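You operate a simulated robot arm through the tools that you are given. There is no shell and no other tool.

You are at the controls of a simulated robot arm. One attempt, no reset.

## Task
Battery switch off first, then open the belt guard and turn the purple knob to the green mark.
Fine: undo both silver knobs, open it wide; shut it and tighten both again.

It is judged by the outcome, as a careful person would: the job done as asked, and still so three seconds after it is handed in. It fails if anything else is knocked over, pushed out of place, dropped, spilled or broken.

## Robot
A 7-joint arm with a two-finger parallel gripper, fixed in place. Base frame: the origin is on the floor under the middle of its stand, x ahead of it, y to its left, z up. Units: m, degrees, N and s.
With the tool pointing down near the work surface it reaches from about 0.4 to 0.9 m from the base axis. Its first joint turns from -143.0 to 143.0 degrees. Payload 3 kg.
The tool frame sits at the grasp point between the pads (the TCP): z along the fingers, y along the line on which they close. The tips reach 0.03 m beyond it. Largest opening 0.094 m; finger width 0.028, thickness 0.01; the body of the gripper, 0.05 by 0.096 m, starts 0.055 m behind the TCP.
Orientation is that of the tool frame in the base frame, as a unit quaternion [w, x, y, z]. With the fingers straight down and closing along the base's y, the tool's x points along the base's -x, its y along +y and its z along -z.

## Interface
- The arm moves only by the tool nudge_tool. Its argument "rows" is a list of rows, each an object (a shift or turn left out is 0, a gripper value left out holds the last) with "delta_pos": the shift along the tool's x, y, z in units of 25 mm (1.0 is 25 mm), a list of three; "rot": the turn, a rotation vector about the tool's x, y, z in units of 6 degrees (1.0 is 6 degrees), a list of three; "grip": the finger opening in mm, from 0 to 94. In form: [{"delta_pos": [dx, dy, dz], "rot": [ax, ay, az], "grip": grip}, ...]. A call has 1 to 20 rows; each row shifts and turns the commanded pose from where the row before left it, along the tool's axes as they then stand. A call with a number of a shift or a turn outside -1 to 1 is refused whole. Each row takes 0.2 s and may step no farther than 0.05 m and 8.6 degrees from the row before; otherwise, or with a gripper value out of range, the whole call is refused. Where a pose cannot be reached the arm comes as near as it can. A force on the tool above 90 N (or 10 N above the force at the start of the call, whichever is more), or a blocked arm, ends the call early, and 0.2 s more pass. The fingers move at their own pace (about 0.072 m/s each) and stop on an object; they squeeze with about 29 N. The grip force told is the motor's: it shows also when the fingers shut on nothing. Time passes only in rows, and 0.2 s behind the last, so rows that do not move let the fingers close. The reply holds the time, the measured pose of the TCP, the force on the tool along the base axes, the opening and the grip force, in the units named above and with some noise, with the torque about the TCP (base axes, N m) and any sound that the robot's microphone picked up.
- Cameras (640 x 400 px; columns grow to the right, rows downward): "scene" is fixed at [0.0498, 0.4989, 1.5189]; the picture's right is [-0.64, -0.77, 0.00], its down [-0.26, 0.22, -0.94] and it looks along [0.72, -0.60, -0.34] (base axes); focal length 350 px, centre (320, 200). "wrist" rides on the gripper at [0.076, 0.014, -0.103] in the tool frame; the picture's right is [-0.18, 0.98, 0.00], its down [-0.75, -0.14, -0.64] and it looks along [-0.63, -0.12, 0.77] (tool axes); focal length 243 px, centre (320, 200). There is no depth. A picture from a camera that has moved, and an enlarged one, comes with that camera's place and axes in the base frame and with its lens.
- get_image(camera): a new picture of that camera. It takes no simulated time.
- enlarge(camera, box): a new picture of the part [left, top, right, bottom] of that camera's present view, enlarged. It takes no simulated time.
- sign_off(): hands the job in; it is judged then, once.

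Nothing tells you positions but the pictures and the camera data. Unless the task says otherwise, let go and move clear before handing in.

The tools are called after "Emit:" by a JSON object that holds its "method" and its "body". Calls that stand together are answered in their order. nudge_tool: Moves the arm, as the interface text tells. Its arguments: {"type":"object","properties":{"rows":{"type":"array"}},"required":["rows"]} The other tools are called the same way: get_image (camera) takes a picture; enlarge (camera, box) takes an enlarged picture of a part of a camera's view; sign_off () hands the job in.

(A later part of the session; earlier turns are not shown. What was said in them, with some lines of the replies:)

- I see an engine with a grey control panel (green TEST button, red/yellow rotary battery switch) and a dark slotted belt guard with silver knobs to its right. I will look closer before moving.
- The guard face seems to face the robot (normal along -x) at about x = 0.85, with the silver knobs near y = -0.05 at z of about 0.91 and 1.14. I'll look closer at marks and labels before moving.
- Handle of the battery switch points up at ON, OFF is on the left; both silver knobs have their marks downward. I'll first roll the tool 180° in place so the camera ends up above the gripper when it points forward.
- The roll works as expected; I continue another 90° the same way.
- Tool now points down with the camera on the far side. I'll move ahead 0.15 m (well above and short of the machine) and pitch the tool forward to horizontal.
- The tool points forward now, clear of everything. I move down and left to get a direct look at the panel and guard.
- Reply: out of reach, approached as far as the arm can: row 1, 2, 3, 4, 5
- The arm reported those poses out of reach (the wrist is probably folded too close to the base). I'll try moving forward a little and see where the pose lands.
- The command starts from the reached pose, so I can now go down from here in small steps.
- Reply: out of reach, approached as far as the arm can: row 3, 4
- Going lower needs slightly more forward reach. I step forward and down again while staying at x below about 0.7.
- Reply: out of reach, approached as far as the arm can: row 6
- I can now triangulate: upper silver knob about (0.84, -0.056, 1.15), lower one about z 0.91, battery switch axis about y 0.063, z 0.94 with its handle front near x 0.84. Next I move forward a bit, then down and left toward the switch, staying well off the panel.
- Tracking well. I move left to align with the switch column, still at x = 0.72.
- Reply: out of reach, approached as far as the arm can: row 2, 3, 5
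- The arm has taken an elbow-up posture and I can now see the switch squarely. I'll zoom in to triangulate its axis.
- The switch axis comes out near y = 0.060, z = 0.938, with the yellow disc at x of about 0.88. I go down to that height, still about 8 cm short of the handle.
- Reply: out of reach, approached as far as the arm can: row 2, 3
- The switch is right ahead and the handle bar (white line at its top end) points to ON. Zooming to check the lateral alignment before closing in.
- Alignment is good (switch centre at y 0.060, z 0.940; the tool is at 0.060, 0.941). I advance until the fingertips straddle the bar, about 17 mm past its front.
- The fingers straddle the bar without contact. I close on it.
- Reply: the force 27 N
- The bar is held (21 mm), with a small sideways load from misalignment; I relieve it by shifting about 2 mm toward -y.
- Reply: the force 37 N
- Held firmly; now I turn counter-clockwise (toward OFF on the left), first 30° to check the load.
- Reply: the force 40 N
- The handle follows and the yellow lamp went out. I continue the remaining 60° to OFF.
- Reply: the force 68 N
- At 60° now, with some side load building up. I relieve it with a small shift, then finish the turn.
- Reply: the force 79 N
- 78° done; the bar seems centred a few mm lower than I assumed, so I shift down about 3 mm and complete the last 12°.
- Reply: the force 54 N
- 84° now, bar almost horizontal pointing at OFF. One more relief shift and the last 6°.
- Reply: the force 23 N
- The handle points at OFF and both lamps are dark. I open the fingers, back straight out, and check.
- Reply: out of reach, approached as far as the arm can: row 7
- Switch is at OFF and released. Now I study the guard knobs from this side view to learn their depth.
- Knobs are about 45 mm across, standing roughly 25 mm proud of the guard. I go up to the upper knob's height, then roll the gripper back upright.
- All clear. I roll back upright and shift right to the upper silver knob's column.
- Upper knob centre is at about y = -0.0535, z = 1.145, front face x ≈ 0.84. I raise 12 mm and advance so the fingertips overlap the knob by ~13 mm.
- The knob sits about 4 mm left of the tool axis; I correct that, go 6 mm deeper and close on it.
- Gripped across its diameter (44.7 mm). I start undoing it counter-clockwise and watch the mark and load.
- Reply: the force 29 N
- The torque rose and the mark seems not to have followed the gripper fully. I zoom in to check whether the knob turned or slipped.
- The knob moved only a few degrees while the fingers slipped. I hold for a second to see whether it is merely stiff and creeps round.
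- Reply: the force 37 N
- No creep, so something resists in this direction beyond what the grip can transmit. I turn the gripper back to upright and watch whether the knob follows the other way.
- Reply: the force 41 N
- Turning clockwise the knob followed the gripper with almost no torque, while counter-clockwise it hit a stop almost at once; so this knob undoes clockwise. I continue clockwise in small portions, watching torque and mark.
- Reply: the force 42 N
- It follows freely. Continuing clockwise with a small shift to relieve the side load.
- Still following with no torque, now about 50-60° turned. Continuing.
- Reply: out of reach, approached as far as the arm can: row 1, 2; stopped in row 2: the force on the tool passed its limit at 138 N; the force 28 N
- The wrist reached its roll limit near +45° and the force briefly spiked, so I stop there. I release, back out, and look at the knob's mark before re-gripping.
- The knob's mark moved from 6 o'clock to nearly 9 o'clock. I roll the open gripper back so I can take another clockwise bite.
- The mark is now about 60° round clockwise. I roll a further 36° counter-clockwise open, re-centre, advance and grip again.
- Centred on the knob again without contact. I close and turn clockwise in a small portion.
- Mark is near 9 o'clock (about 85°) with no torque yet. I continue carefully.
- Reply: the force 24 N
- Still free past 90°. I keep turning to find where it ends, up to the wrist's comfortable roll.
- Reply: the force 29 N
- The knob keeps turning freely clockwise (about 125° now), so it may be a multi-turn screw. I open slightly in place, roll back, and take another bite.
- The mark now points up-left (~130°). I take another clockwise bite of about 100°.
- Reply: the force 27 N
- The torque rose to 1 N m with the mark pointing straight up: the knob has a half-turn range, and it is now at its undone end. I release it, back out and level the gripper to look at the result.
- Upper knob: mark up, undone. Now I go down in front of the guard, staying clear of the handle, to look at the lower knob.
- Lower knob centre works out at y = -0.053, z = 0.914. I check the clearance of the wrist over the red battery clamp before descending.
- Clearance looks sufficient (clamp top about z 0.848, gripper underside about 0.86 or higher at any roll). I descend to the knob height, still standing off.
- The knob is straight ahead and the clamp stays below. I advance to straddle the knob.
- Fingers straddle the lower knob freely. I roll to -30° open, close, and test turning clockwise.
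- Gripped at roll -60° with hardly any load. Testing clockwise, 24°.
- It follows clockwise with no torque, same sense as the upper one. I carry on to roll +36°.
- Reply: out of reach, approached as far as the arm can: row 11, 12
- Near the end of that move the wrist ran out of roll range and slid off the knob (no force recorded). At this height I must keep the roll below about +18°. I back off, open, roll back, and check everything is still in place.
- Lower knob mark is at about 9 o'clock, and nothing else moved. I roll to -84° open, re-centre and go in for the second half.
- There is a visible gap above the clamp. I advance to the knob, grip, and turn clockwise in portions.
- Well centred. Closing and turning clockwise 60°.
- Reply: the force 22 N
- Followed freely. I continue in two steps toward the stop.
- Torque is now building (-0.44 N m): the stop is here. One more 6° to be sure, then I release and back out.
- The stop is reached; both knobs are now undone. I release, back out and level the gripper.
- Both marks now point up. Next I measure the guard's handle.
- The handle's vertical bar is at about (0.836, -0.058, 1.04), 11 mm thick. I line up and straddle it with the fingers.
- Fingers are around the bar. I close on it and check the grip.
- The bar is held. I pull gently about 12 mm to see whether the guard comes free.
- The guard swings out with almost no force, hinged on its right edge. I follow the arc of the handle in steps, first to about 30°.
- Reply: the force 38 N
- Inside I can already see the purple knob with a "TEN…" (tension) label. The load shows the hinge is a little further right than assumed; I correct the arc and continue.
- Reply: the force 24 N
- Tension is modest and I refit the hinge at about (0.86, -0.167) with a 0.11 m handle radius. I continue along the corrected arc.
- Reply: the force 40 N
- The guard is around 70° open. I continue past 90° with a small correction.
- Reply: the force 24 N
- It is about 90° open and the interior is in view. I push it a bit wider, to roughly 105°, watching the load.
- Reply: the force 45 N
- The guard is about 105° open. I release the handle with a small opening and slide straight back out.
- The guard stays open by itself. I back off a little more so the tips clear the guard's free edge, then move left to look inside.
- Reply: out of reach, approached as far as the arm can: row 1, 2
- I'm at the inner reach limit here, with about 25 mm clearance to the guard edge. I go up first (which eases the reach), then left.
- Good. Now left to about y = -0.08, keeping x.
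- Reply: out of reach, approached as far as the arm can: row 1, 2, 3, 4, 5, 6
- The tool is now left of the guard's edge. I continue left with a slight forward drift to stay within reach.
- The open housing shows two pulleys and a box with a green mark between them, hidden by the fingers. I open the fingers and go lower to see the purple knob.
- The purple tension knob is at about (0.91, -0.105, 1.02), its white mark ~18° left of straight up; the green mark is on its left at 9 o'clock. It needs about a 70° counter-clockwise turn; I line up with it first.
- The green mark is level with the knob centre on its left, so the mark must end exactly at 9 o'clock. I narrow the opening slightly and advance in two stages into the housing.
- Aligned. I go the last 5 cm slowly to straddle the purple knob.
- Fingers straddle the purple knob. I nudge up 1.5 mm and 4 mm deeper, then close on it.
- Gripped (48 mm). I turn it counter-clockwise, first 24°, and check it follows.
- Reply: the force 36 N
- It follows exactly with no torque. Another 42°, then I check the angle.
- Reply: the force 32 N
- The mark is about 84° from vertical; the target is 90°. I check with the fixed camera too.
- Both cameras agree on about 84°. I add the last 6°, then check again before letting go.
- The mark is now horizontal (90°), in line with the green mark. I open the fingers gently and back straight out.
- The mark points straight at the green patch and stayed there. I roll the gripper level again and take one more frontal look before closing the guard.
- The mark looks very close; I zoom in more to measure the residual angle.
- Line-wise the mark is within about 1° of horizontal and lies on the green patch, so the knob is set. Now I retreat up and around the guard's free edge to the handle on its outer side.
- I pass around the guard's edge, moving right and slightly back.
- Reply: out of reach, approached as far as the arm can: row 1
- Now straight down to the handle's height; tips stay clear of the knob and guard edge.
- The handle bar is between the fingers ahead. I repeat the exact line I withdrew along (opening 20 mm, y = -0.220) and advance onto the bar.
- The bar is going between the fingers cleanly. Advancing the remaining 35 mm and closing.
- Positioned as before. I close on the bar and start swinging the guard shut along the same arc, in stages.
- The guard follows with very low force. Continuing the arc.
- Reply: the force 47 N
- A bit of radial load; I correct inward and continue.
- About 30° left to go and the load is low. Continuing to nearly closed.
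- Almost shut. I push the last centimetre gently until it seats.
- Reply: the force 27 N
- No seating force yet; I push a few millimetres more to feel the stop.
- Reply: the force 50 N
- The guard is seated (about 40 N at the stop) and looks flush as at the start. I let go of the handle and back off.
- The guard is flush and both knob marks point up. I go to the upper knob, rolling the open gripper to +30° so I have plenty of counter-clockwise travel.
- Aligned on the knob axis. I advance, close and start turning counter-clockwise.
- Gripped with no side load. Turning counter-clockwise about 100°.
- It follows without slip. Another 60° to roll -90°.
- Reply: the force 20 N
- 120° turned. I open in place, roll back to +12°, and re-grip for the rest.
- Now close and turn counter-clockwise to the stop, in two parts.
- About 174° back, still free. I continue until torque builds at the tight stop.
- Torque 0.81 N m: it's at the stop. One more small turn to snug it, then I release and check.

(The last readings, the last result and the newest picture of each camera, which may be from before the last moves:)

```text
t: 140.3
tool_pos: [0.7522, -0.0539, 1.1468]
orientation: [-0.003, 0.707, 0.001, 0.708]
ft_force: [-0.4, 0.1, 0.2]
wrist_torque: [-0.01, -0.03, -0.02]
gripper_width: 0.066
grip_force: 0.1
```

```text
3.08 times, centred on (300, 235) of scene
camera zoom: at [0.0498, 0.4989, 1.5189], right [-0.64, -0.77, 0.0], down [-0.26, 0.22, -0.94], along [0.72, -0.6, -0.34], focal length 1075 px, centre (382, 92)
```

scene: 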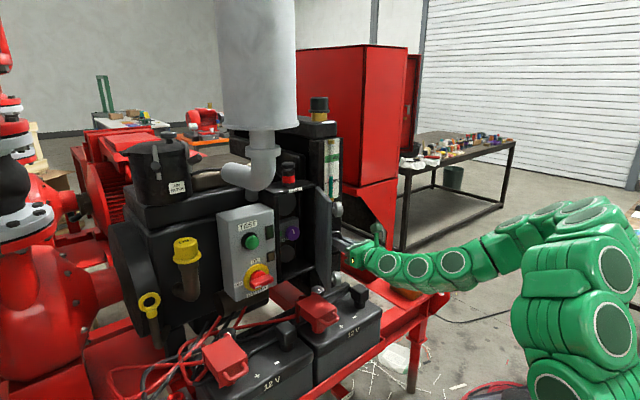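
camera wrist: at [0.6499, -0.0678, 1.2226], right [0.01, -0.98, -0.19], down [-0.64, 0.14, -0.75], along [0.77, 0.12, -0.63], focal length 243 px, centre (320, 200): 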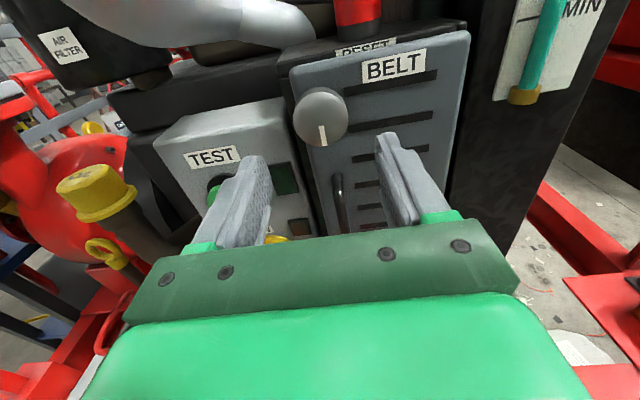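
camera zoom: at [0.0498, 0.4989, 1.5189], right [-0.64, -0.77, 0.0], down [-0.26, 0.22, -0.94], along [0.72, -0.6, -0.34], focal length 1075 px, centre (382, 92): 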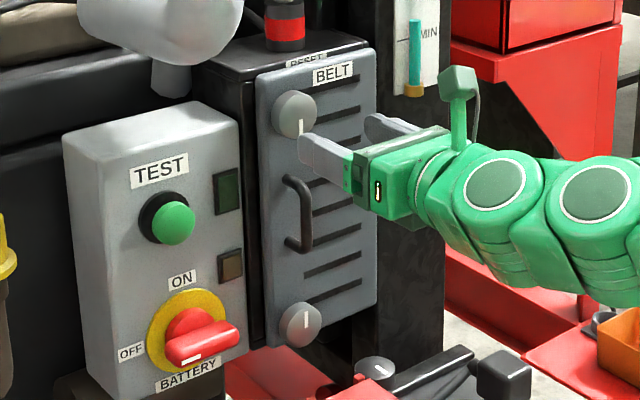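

Upper knob mark is back at 6 o'clock, tight. Now down to the lower knob.

Emit:
{"method": "nudge_tool", "body": {"rows": [{"delta_pos": [-1, 0, 0]}, {"delta_pos": [-1, 0, 0]}, {"delta_pos": [-1, 0, 0]}, {"delta_pos": [-1, 0, 0]}, {"delta_pos": [-1, 0, 0]}, {"delta_pos": [-1, 0, 0]}, {"delta_pos": [-1, 0, 0]}, {"delta_pos": [-1, 0, 0]}, {"delta_pos": [-1, 0, 0]}, {"delta_pos": [-0.3, 0, 0]}]}}

Emit:
{"method": "get_image", "body": {"camera": "wrist"}}

```text
t: 142.5
tool_pos: [0.7515, -0.0549, 0.9136]
orientation: [-0.002, 0.706, 0.001, 0.708]
ft_force: [0.2, -0.2, 1.4]
wrist_torque: [0.04, 0.0, -0.03]
gripper_width: 0.0659
grip_force: 0.1
```

```text
taken
camera wrist: at [0.6489, -0.0688, 0.9901], right [0.01, -0.98, -0.19], down [-0.64, 0.14, -0.76], along [0.77, 0.12, -0.63], focal length 243 px, centre (320, 200)
```

wrist: 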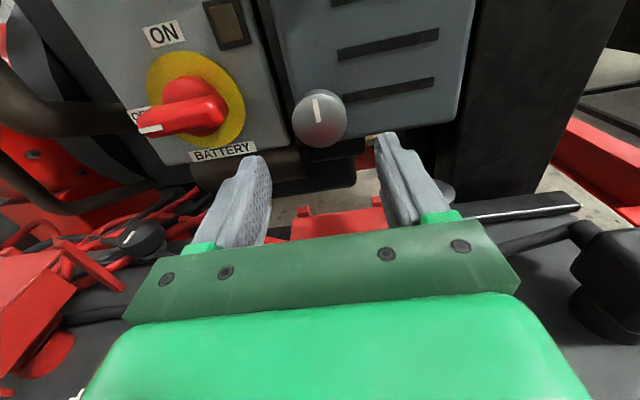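

Lined up with the lower knob. I advance, roll to +12°, and grip.

Emit:
{"method": "nudge_tool", "body": {"rows": [{"delta_pos": [0.04, -0.08, 1], "grip": 64}, {"delta_pos": [0, 0, 1]}, {"delta_pos": [0, 0, 0.6]}, {"delta_pos": [0, 0, 0.46]}, {"rot": [0, 0, 1]}, {"rot": [0, 0, 1]}, {"grip": 30}, {"grip": 30}, {"grip": 30}]}}

Emit:
{"method": "get_image", "body": {"camera": "wrist"}}

```text
t: 144.5
tool_pos: [0.83, -0.0534, 0.9142]
orientation: [-0.074, 0.703, -0.074, 0.704]
ft_force: [3.3, -20.2, -6.5]
wrist_torque: [-0.03, 0.09, -0.49]
gripper_width: 0.0442
grip_force: 45.1
```

```text
taken
camera wrist: at [0.7266, -0.0832, 0.9859], right [0.0, -0.92, -0.39], down [-0.64, 0.3, -0.71], along [0.77, 0.25, -0.59], focal length 243 px, centre (320, 200)
```

wrist: 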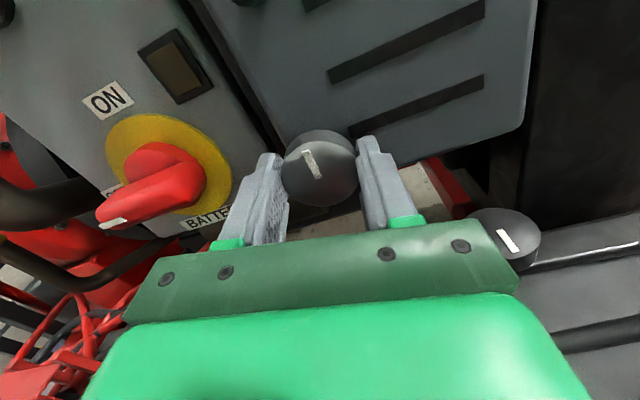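

Gripped. Turning counter-clockwise, first 48°.

Emit:
{"method": "nudge_tool", "body": {"rows": [{"delta_pos": [0, 0.04, 0], "rot": [0, 0, -1], "grip": 30}, {"rot": [0, 0, -1]}, {"rot": [0, 0, -1]}, {"rot": [0, 0, -1]}, {"rot": [0, 0, -1]}, {"rot": [0, 0, -1]}, {"rot": [0, 0, -1]}, {"rot": [0, 0, -1]}]}}

Emit:
{"method": "get_image", "body": {"camera": "wrist"}}

```text
t: 146.3
tool_pos: [0.8285, -0.053, 0.9142]
orientation: [0.217, 0.671, 0.22, 0.674]
ft_force: [3.1, -32.2, -5.8]
wrist_torque: [-0.05, 0.23, -0.9]
gripper_width: 0.0444
grip_force: 45.0
```

```text
taken
camera wrist: at [0.7261, -0.0192, 0.9842], right [0.0, -0.9, 0.43], down [-0.64, -0.33, -0.69], along [0.77, -0.27, -0.58], focal length 243 px, centre (320, 200)
```

wrist: 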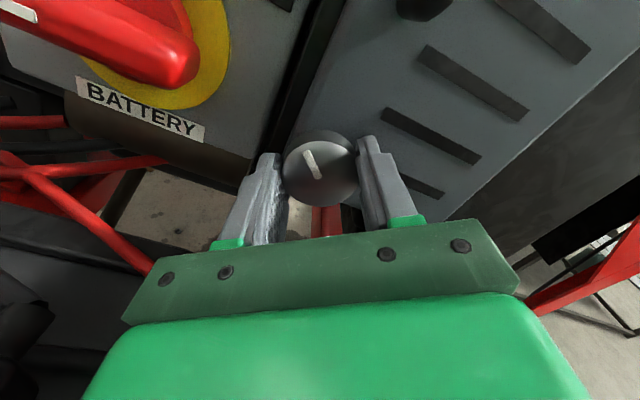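

It follows. Another 48° to roll -84°.

Emit:
{"method": "nudge_tool", "body": {"rows": [{"rot": [0, 0, -1], "grip": 30}, {"rot": [0, 0, -1]}, {"rot": [0, 0, -1]}, {"rot": [0, 0, -1]}, {"rot": [0, 0, -1]}, {"rot": [0, 0, -1]}, {"rot": [0, 0, -1]}, {"rot": [0, 0, -1]}]}}

Emit:
{"method": "get_image", "body": {"camera": "wrist"}}

```text
t: 148.1
tool_pos: [0.8286, -0.0513, 0.9138]
orientation: [0.47, 0.524, 0.476, 0.527]
ft_force: [-1.6, -1.1, -25.0]
wrist_torque: [0.07, 0.52, -0.14]
gripper_width: 0.0444
grip_force: 44.8
```

```text
taken
camera wrist: at [0.7258, 0.023, 0.9358], right [0.0, -0.29, 0.96], down [-0.64, -0.74, -0.22], along [0.77, -0.61, -0.18], focal length 243 px, centre (320, 200)
```

wrist: 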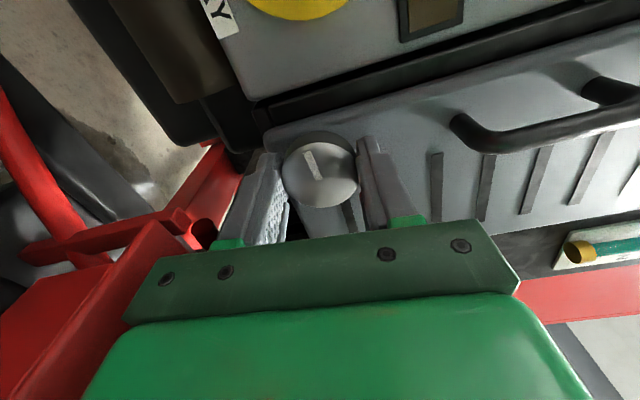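

96° turned. I open in place, roll back to +12° and re-grip for the second half.

Emit:
{"method": "nudge_tool", "body": {"rows": [{"grip": 62}, {"grip": 62}, {"rot": [0, 0, 1]}, {"rot": [0, 0, 1]}, {"rot": [0, 0, 1]}, {"rot": [0, 0, 1]}, {"rot": [0, 0, 1]}, {"rot": [0, 0, 1]}, {"rot": [0, 0, 1]}, {"rot": [0, 0, 1]}, {"rot": [0, 0, 1]}, {"rot": [0, 0, 1]}, {"rot": [0, 0, 1]}, {"rot": [0, 0, 1]}, {"rot": [0, 0, 1]}, {"rot": [0, 0, 1]}, {"rot": [0, 0, 1]}, {"rot": [0, 0, 1]}]}}

Emit:
{"method": "get_image", "body": {"camera": "wrist"}}

```text
t: 151.9
tool_pos: [0.8297, -0.052, 0.9148]
orientation: [-0.077, 0.703, -0.073, 0.704]
ft_force: [0.7, 0.5, 0.1]
wrist_torque: [0.01, -0.03, 0.01]
gripper_width: 0.0619
grip_force: 0.1
```

```text
taken
camera wrist: at [0.726, -0.0821, 0.9864], right [0.01, -0.92, -0.39], down [-0.64, 0.29, -0.71], along [0.77, 0.25, -0.59], focal length 243 px, centre (320, 200)
```

wrist: 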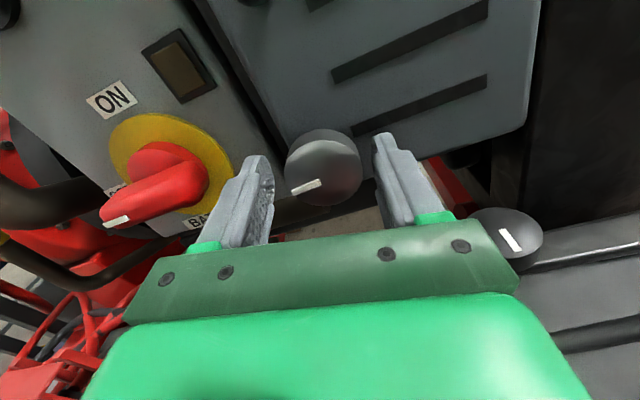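

Closing again and turning the remaining part.

Emit:
{"method": "nudge_tool", "body": {"rows": [{"delta_pos": [0, 0.05, 0], "grip": 30}, {"grip": 30}, {"grip": 30}, {"grip": 30}, {"rot": [0, 0, -1]}, {"rot": [0, 0, -1]}, {"rot": [0, 0, -1]}, {"rot": [0, 0, -1]}, {"rot": [0, 0, -1]}, {"rot": [0, 0, -1]}, {"rot": [0, 0, -1]}, {"rot": [0, 0, -1]}, {"rot": [0, 0, -1]}, {"rot": [0, 0, -1]}, {"rot": [0, 0, -1]}, {"rot": [0, 0, -1]}]}}

Emit:
{"method": "enlarge", "body": {"camera": "wrist", "box": [270, 110, 370, 210]}}

```text
t: 155.3
tool_pos: [0.829, -0.0526, 0.9142]
orientation: [0.351, 0.612, 0.355, 0.614]
ft_force: [-7.1, -6.9, -6.1]
wrist_torque: [0.04, 0.75, -1.18]
gripper_width: 0.0446
grip_force: 44.8
```

```text
4.00 times, centred on (320, 160) of wrist
camera zoom: at [0.7257, 0.0068, 0.9644], right [0.0, -0.65, 0.76], down [-0.64, -0.59, -0.5], along [0.77, -0.48, -0.42], focal length 970 px, centre (320, 360)
```

zoom: 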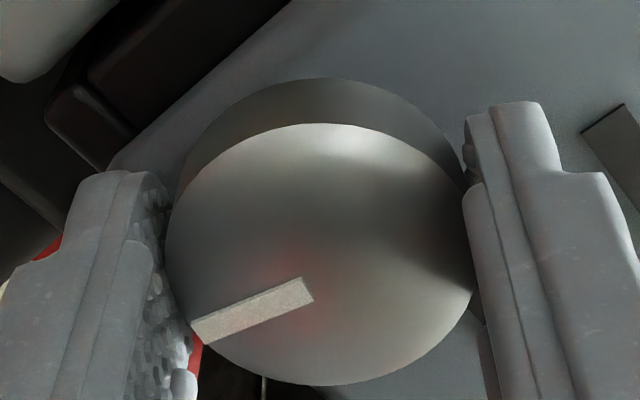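

Total about 168°, still free. I step on to the stop.

Emit:
{"method": "nudge_tool", "body": {"rows": [{"rot": [0, 0, -1], "grip": 30}, {"rot": [0, 0, -1]}, {"rot": [0, 0, -1]}]}}

Emit:
{"method": "enlarge", "body": {"camera": "wrist", "box": [270, 110, 370, 210]}}

```text
t: 156.1
tool_pos: [0.8282, -0.0501, 0.9131]
orientation: [0.443, 0.547, 0.448, 0.551]
ft_force: [-5.3, 5.0, -22.5]
wrist_torque: [0.35, 0.41, -0.36]
gripper_width: 0.0443
grip_force: 45.0
```

```text
4.00 times, centred on (320, 160) of wrist
camera zoom: at [0.7255, 0.0207, 0.9436], right [0.0, -0.38, 0.92], down [-0.64, -0.71, -0.29], along [0.77, -0.59, -0.25], focal length 970 px, centre (320, 360)
```

zoom: 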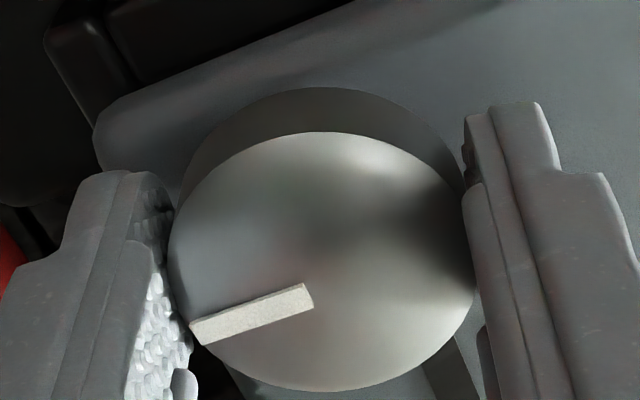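

Torque starts to build (0.35 N m). Two more small steps to snug it against the stop.

Emit:
{"method": "nudge_tool", "body": {"rows": [{"rot": [0, 0, -1], "grip": 30}]}}

Emit:
{"method": "enlarge", "body": {"camera": "wrist", "box": [270, 110, 370, 210]}}

```text
t: 156.5
tool_pos: [0.8293, -0.0512, 0.9133]
orientation: [0.471, 0.524, 0.475, 0.527]
ft_force: [-1.7, 14.1, -24.7]
wrist_torque: [0.39, 0.51, 0.3]
gripper_width: 0.0449
grip_force: 13.1
```

```text
4.00 times, centred on (320, 160) of wrist
camera zoom: at [0.7254, 0.0233, 0.9359], right [0.0, -0.29, 0.96], down [-0.64, -0.74, -0.22], along [0.77, -0.61, -0.18], focal length 970 px, centre (320, 360)
```

zoom: 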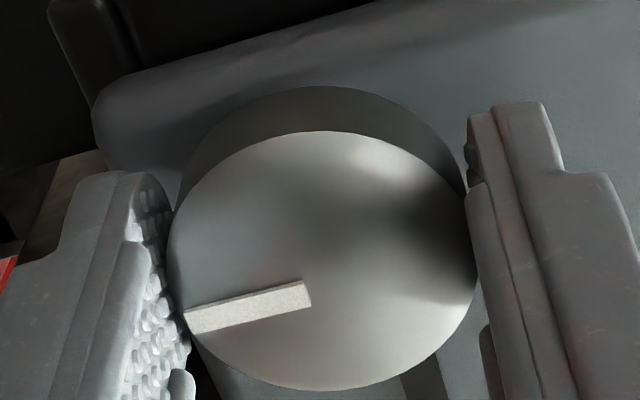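

The mark points straight down again (within 1°) and the fingers are starting to slip at the stop, so it's tight. I release and back out.

Emit:
{"method": "nudge_tool", "body": {"rows": [{"grip": 64}, {"grip": 64}, {"delta_pos": [0, 0, -1]}, {"delta_pos": [0, 0, -1]}, {"delta_pos": [0, 0, -1]}, {"rot": [0, 0, 1]}, {"rot": [0, 0, 1]}, {"rot": [0, 0, 1]}, {"rot": [0, 0, 1]}, {"rot": [0, 0, 1]}, {"rot": [0, 0, 1]}, {"rot": [0, 0, 1]}, {"rot": [0, 0, 1]}, {"rot": [0, 0, 1]}, {"rot": [0, 0, 1]}, {"rot": [0, 0, 1]}, {"rot": [0, 0, 1]}, {"rot": [0, 0, 1]}, {"rot": [0, 0, 1]}]}}

Emit:
{"method": "get_image", "body": {"camera": "wrist"}}

Emit:
{"method": "enlarge", "body": {"camera": "scene", "box": [200, 160, 360, 310]}}

```text
t: 160.5
tool_pos: [0.7538, -0.0523, 0.9146]
orientation: [-0.003, 0.707, 0.002, 0.708]
ft_force: [-0.4, 1.0, 0.5]
wrist_torque: [0.03, -0.01, 0.01]
gripper_width: 0.0637
grip_force: 0.0
```

```text
taken
camera wrist: at [0.6509, -0.0671, 0.9903], right [0.01, -0.98, -0.19], down [-0.64, 0.14, -0.75], along [0.77, 0.12, -0.63], focal length 243 px, centre (320, 200)
```

wrist: 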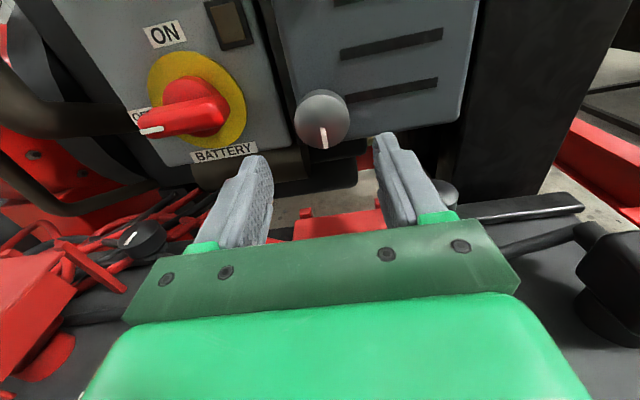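

```text
2.67 times, centred on (280, 235) of scene
camera zoom: at [0.0498, 0.4989, 1.5189], right [-0.64, -0.77, 0.0], down [-0.26, 0.22, -0.94], along [0.72, -0.6, -0.34], focal length 932 px, centre (427, 107)
```

zoom: 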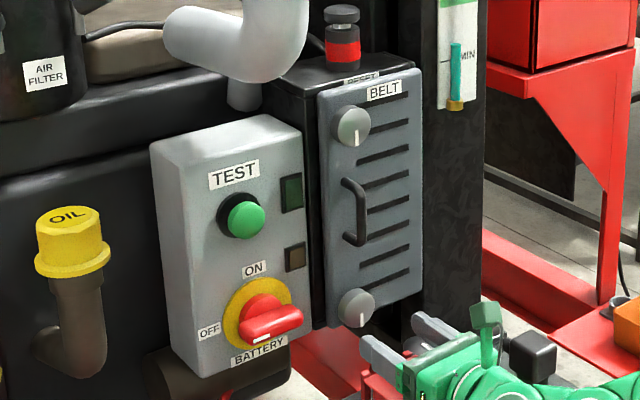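

Everything looks right: guard flush, both marks down, switch at OFF. I move the arm up and clear, then make a last check.

Emit:
{"method": "nudge_tool", "body": {"rows": [{"delta_pos": [1, 0, 0]}, {"delta_pos": [1, 0, 0]}, {"delta_pos": [1, 0, 0]}, {"delta_pos": [1, 0.3, -0.2]}, {"delta_pos": [1, 0.4, -0.3]}, {"delta_pos": [1, 0.4, -0.4]}, {"delta_pos": [1, 0.5, -0.4]}, {"delta_pos": [1, 0.5, -0.4]}, {"delta_pos": [1, 0.5, -0.4]}, {"delta_pos": [1, 0.5, -0.4]}]}}

Emit:
{"method": "get_image", "body": {"camera": "scene"}}

Emit:
{"method": "enlarge", "body": {"camera": "scene", "box": [275, 180, 325, 230]}}

Emit:
{"method": "enlarge", "body": {"camera": "scene", "box": [235, 245, 315, 305]}}

Emit:
{"method": "get_image", "body": {"camera": "wrist"}}

```text
t: 162.7
tool_pos: [0.6904, -0.1323, 1.1638]
orientation: [-0.003, 0.706, 0.001, 0.708]
ft_force: [-0.5, 0.1, -0.3]
wrist_torque: [-0.01, -0.02, 0.0]
gripper_width: 0.0639
grip_force: 0.1
```

```text
taken
```

scene: 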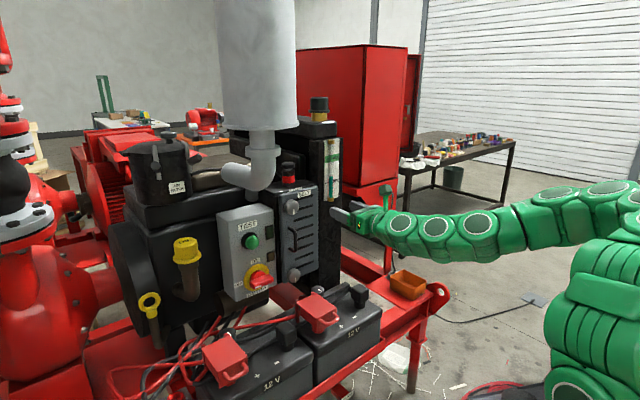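

```text
8.00 times, centred on (300, 205) of scene
camera zoom: at [0.0498, 0.4989, 1.5189], right [-0.64, -0.77, 0.0], down [-0.26, 0.22, -0.94], along [0.72, -0.6, -0.34], focal length 2796 px, centre (480, 160)
```

zoom: 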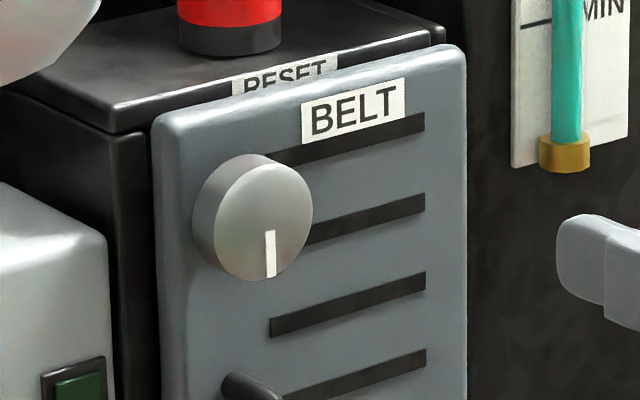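

```text
6.67 times, centred on (275, 275) of scene
camera zoom: at [0.0498, 0.4989, 1.5189], right [-0.64, -0.77, 0.0], down [-0.26, 0.22, -0.94], along [0.72, -0.6, -0.34], focal length 2330 px, centre (620, -300)
```

zoom: 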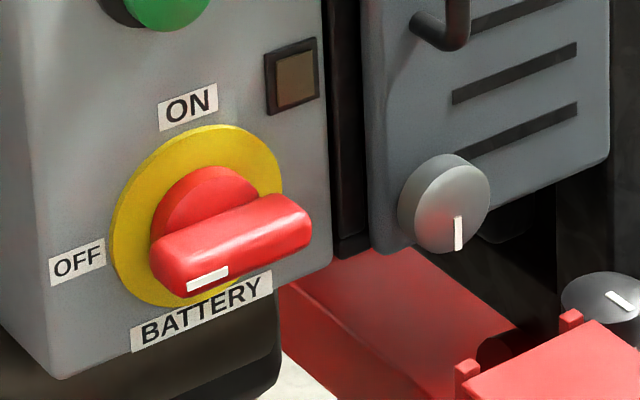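

```text
taken
camera wrist: at [0.5877, -0.1469, 1.2401], right [0.01, -0.98, -0.19], down [-0.64, 0.14, -0.75], along [0.77, 0.12, -0.63], focal length 243 px, centre (320, 200)
```

wrist: 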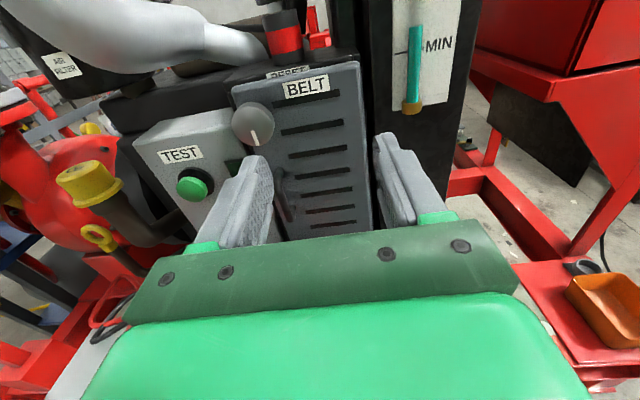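

Final check: the battery switch is at OFF with its lamp dark. The purple knob was set to the green mark, and the guard is shut flush with both silver knobs turned back to their original tight position. Nothing else appears to have moved and the arm is clear, so I hand the job in.

Emit:
{"method": "sign_off", "body": {}}

```text
The job is handed in.
```

The job is done and handed in, and the arm is clear of the machine.

- **Battery switch:** I turned it to OFF first, and its lamp went out.
- **Silver knobs:** Both turned out to undo clockwise, half a turn from stop to stop.
- **Belt guard:** I opened it to about 105°, and it stayed open while I worked inside.
- **Purple knob:** I turned it about 72° counter-clockwise. Its white mark now points at the green mark, within about 5° by the pictures, and it stayed there after I let go.
- **Closing up:** The guard is shut flush. Both silver knobs are back against their stops, with their marks pointing down as at the start.

While I was turning the knobs, the wrist ran out of roll range twice. The first time, the force on the upper knob briefly reached 138 N. The second time, the fingers slid off the lower knob without any recorded force. Afterwards the pictures showed nothing moved or damaged.
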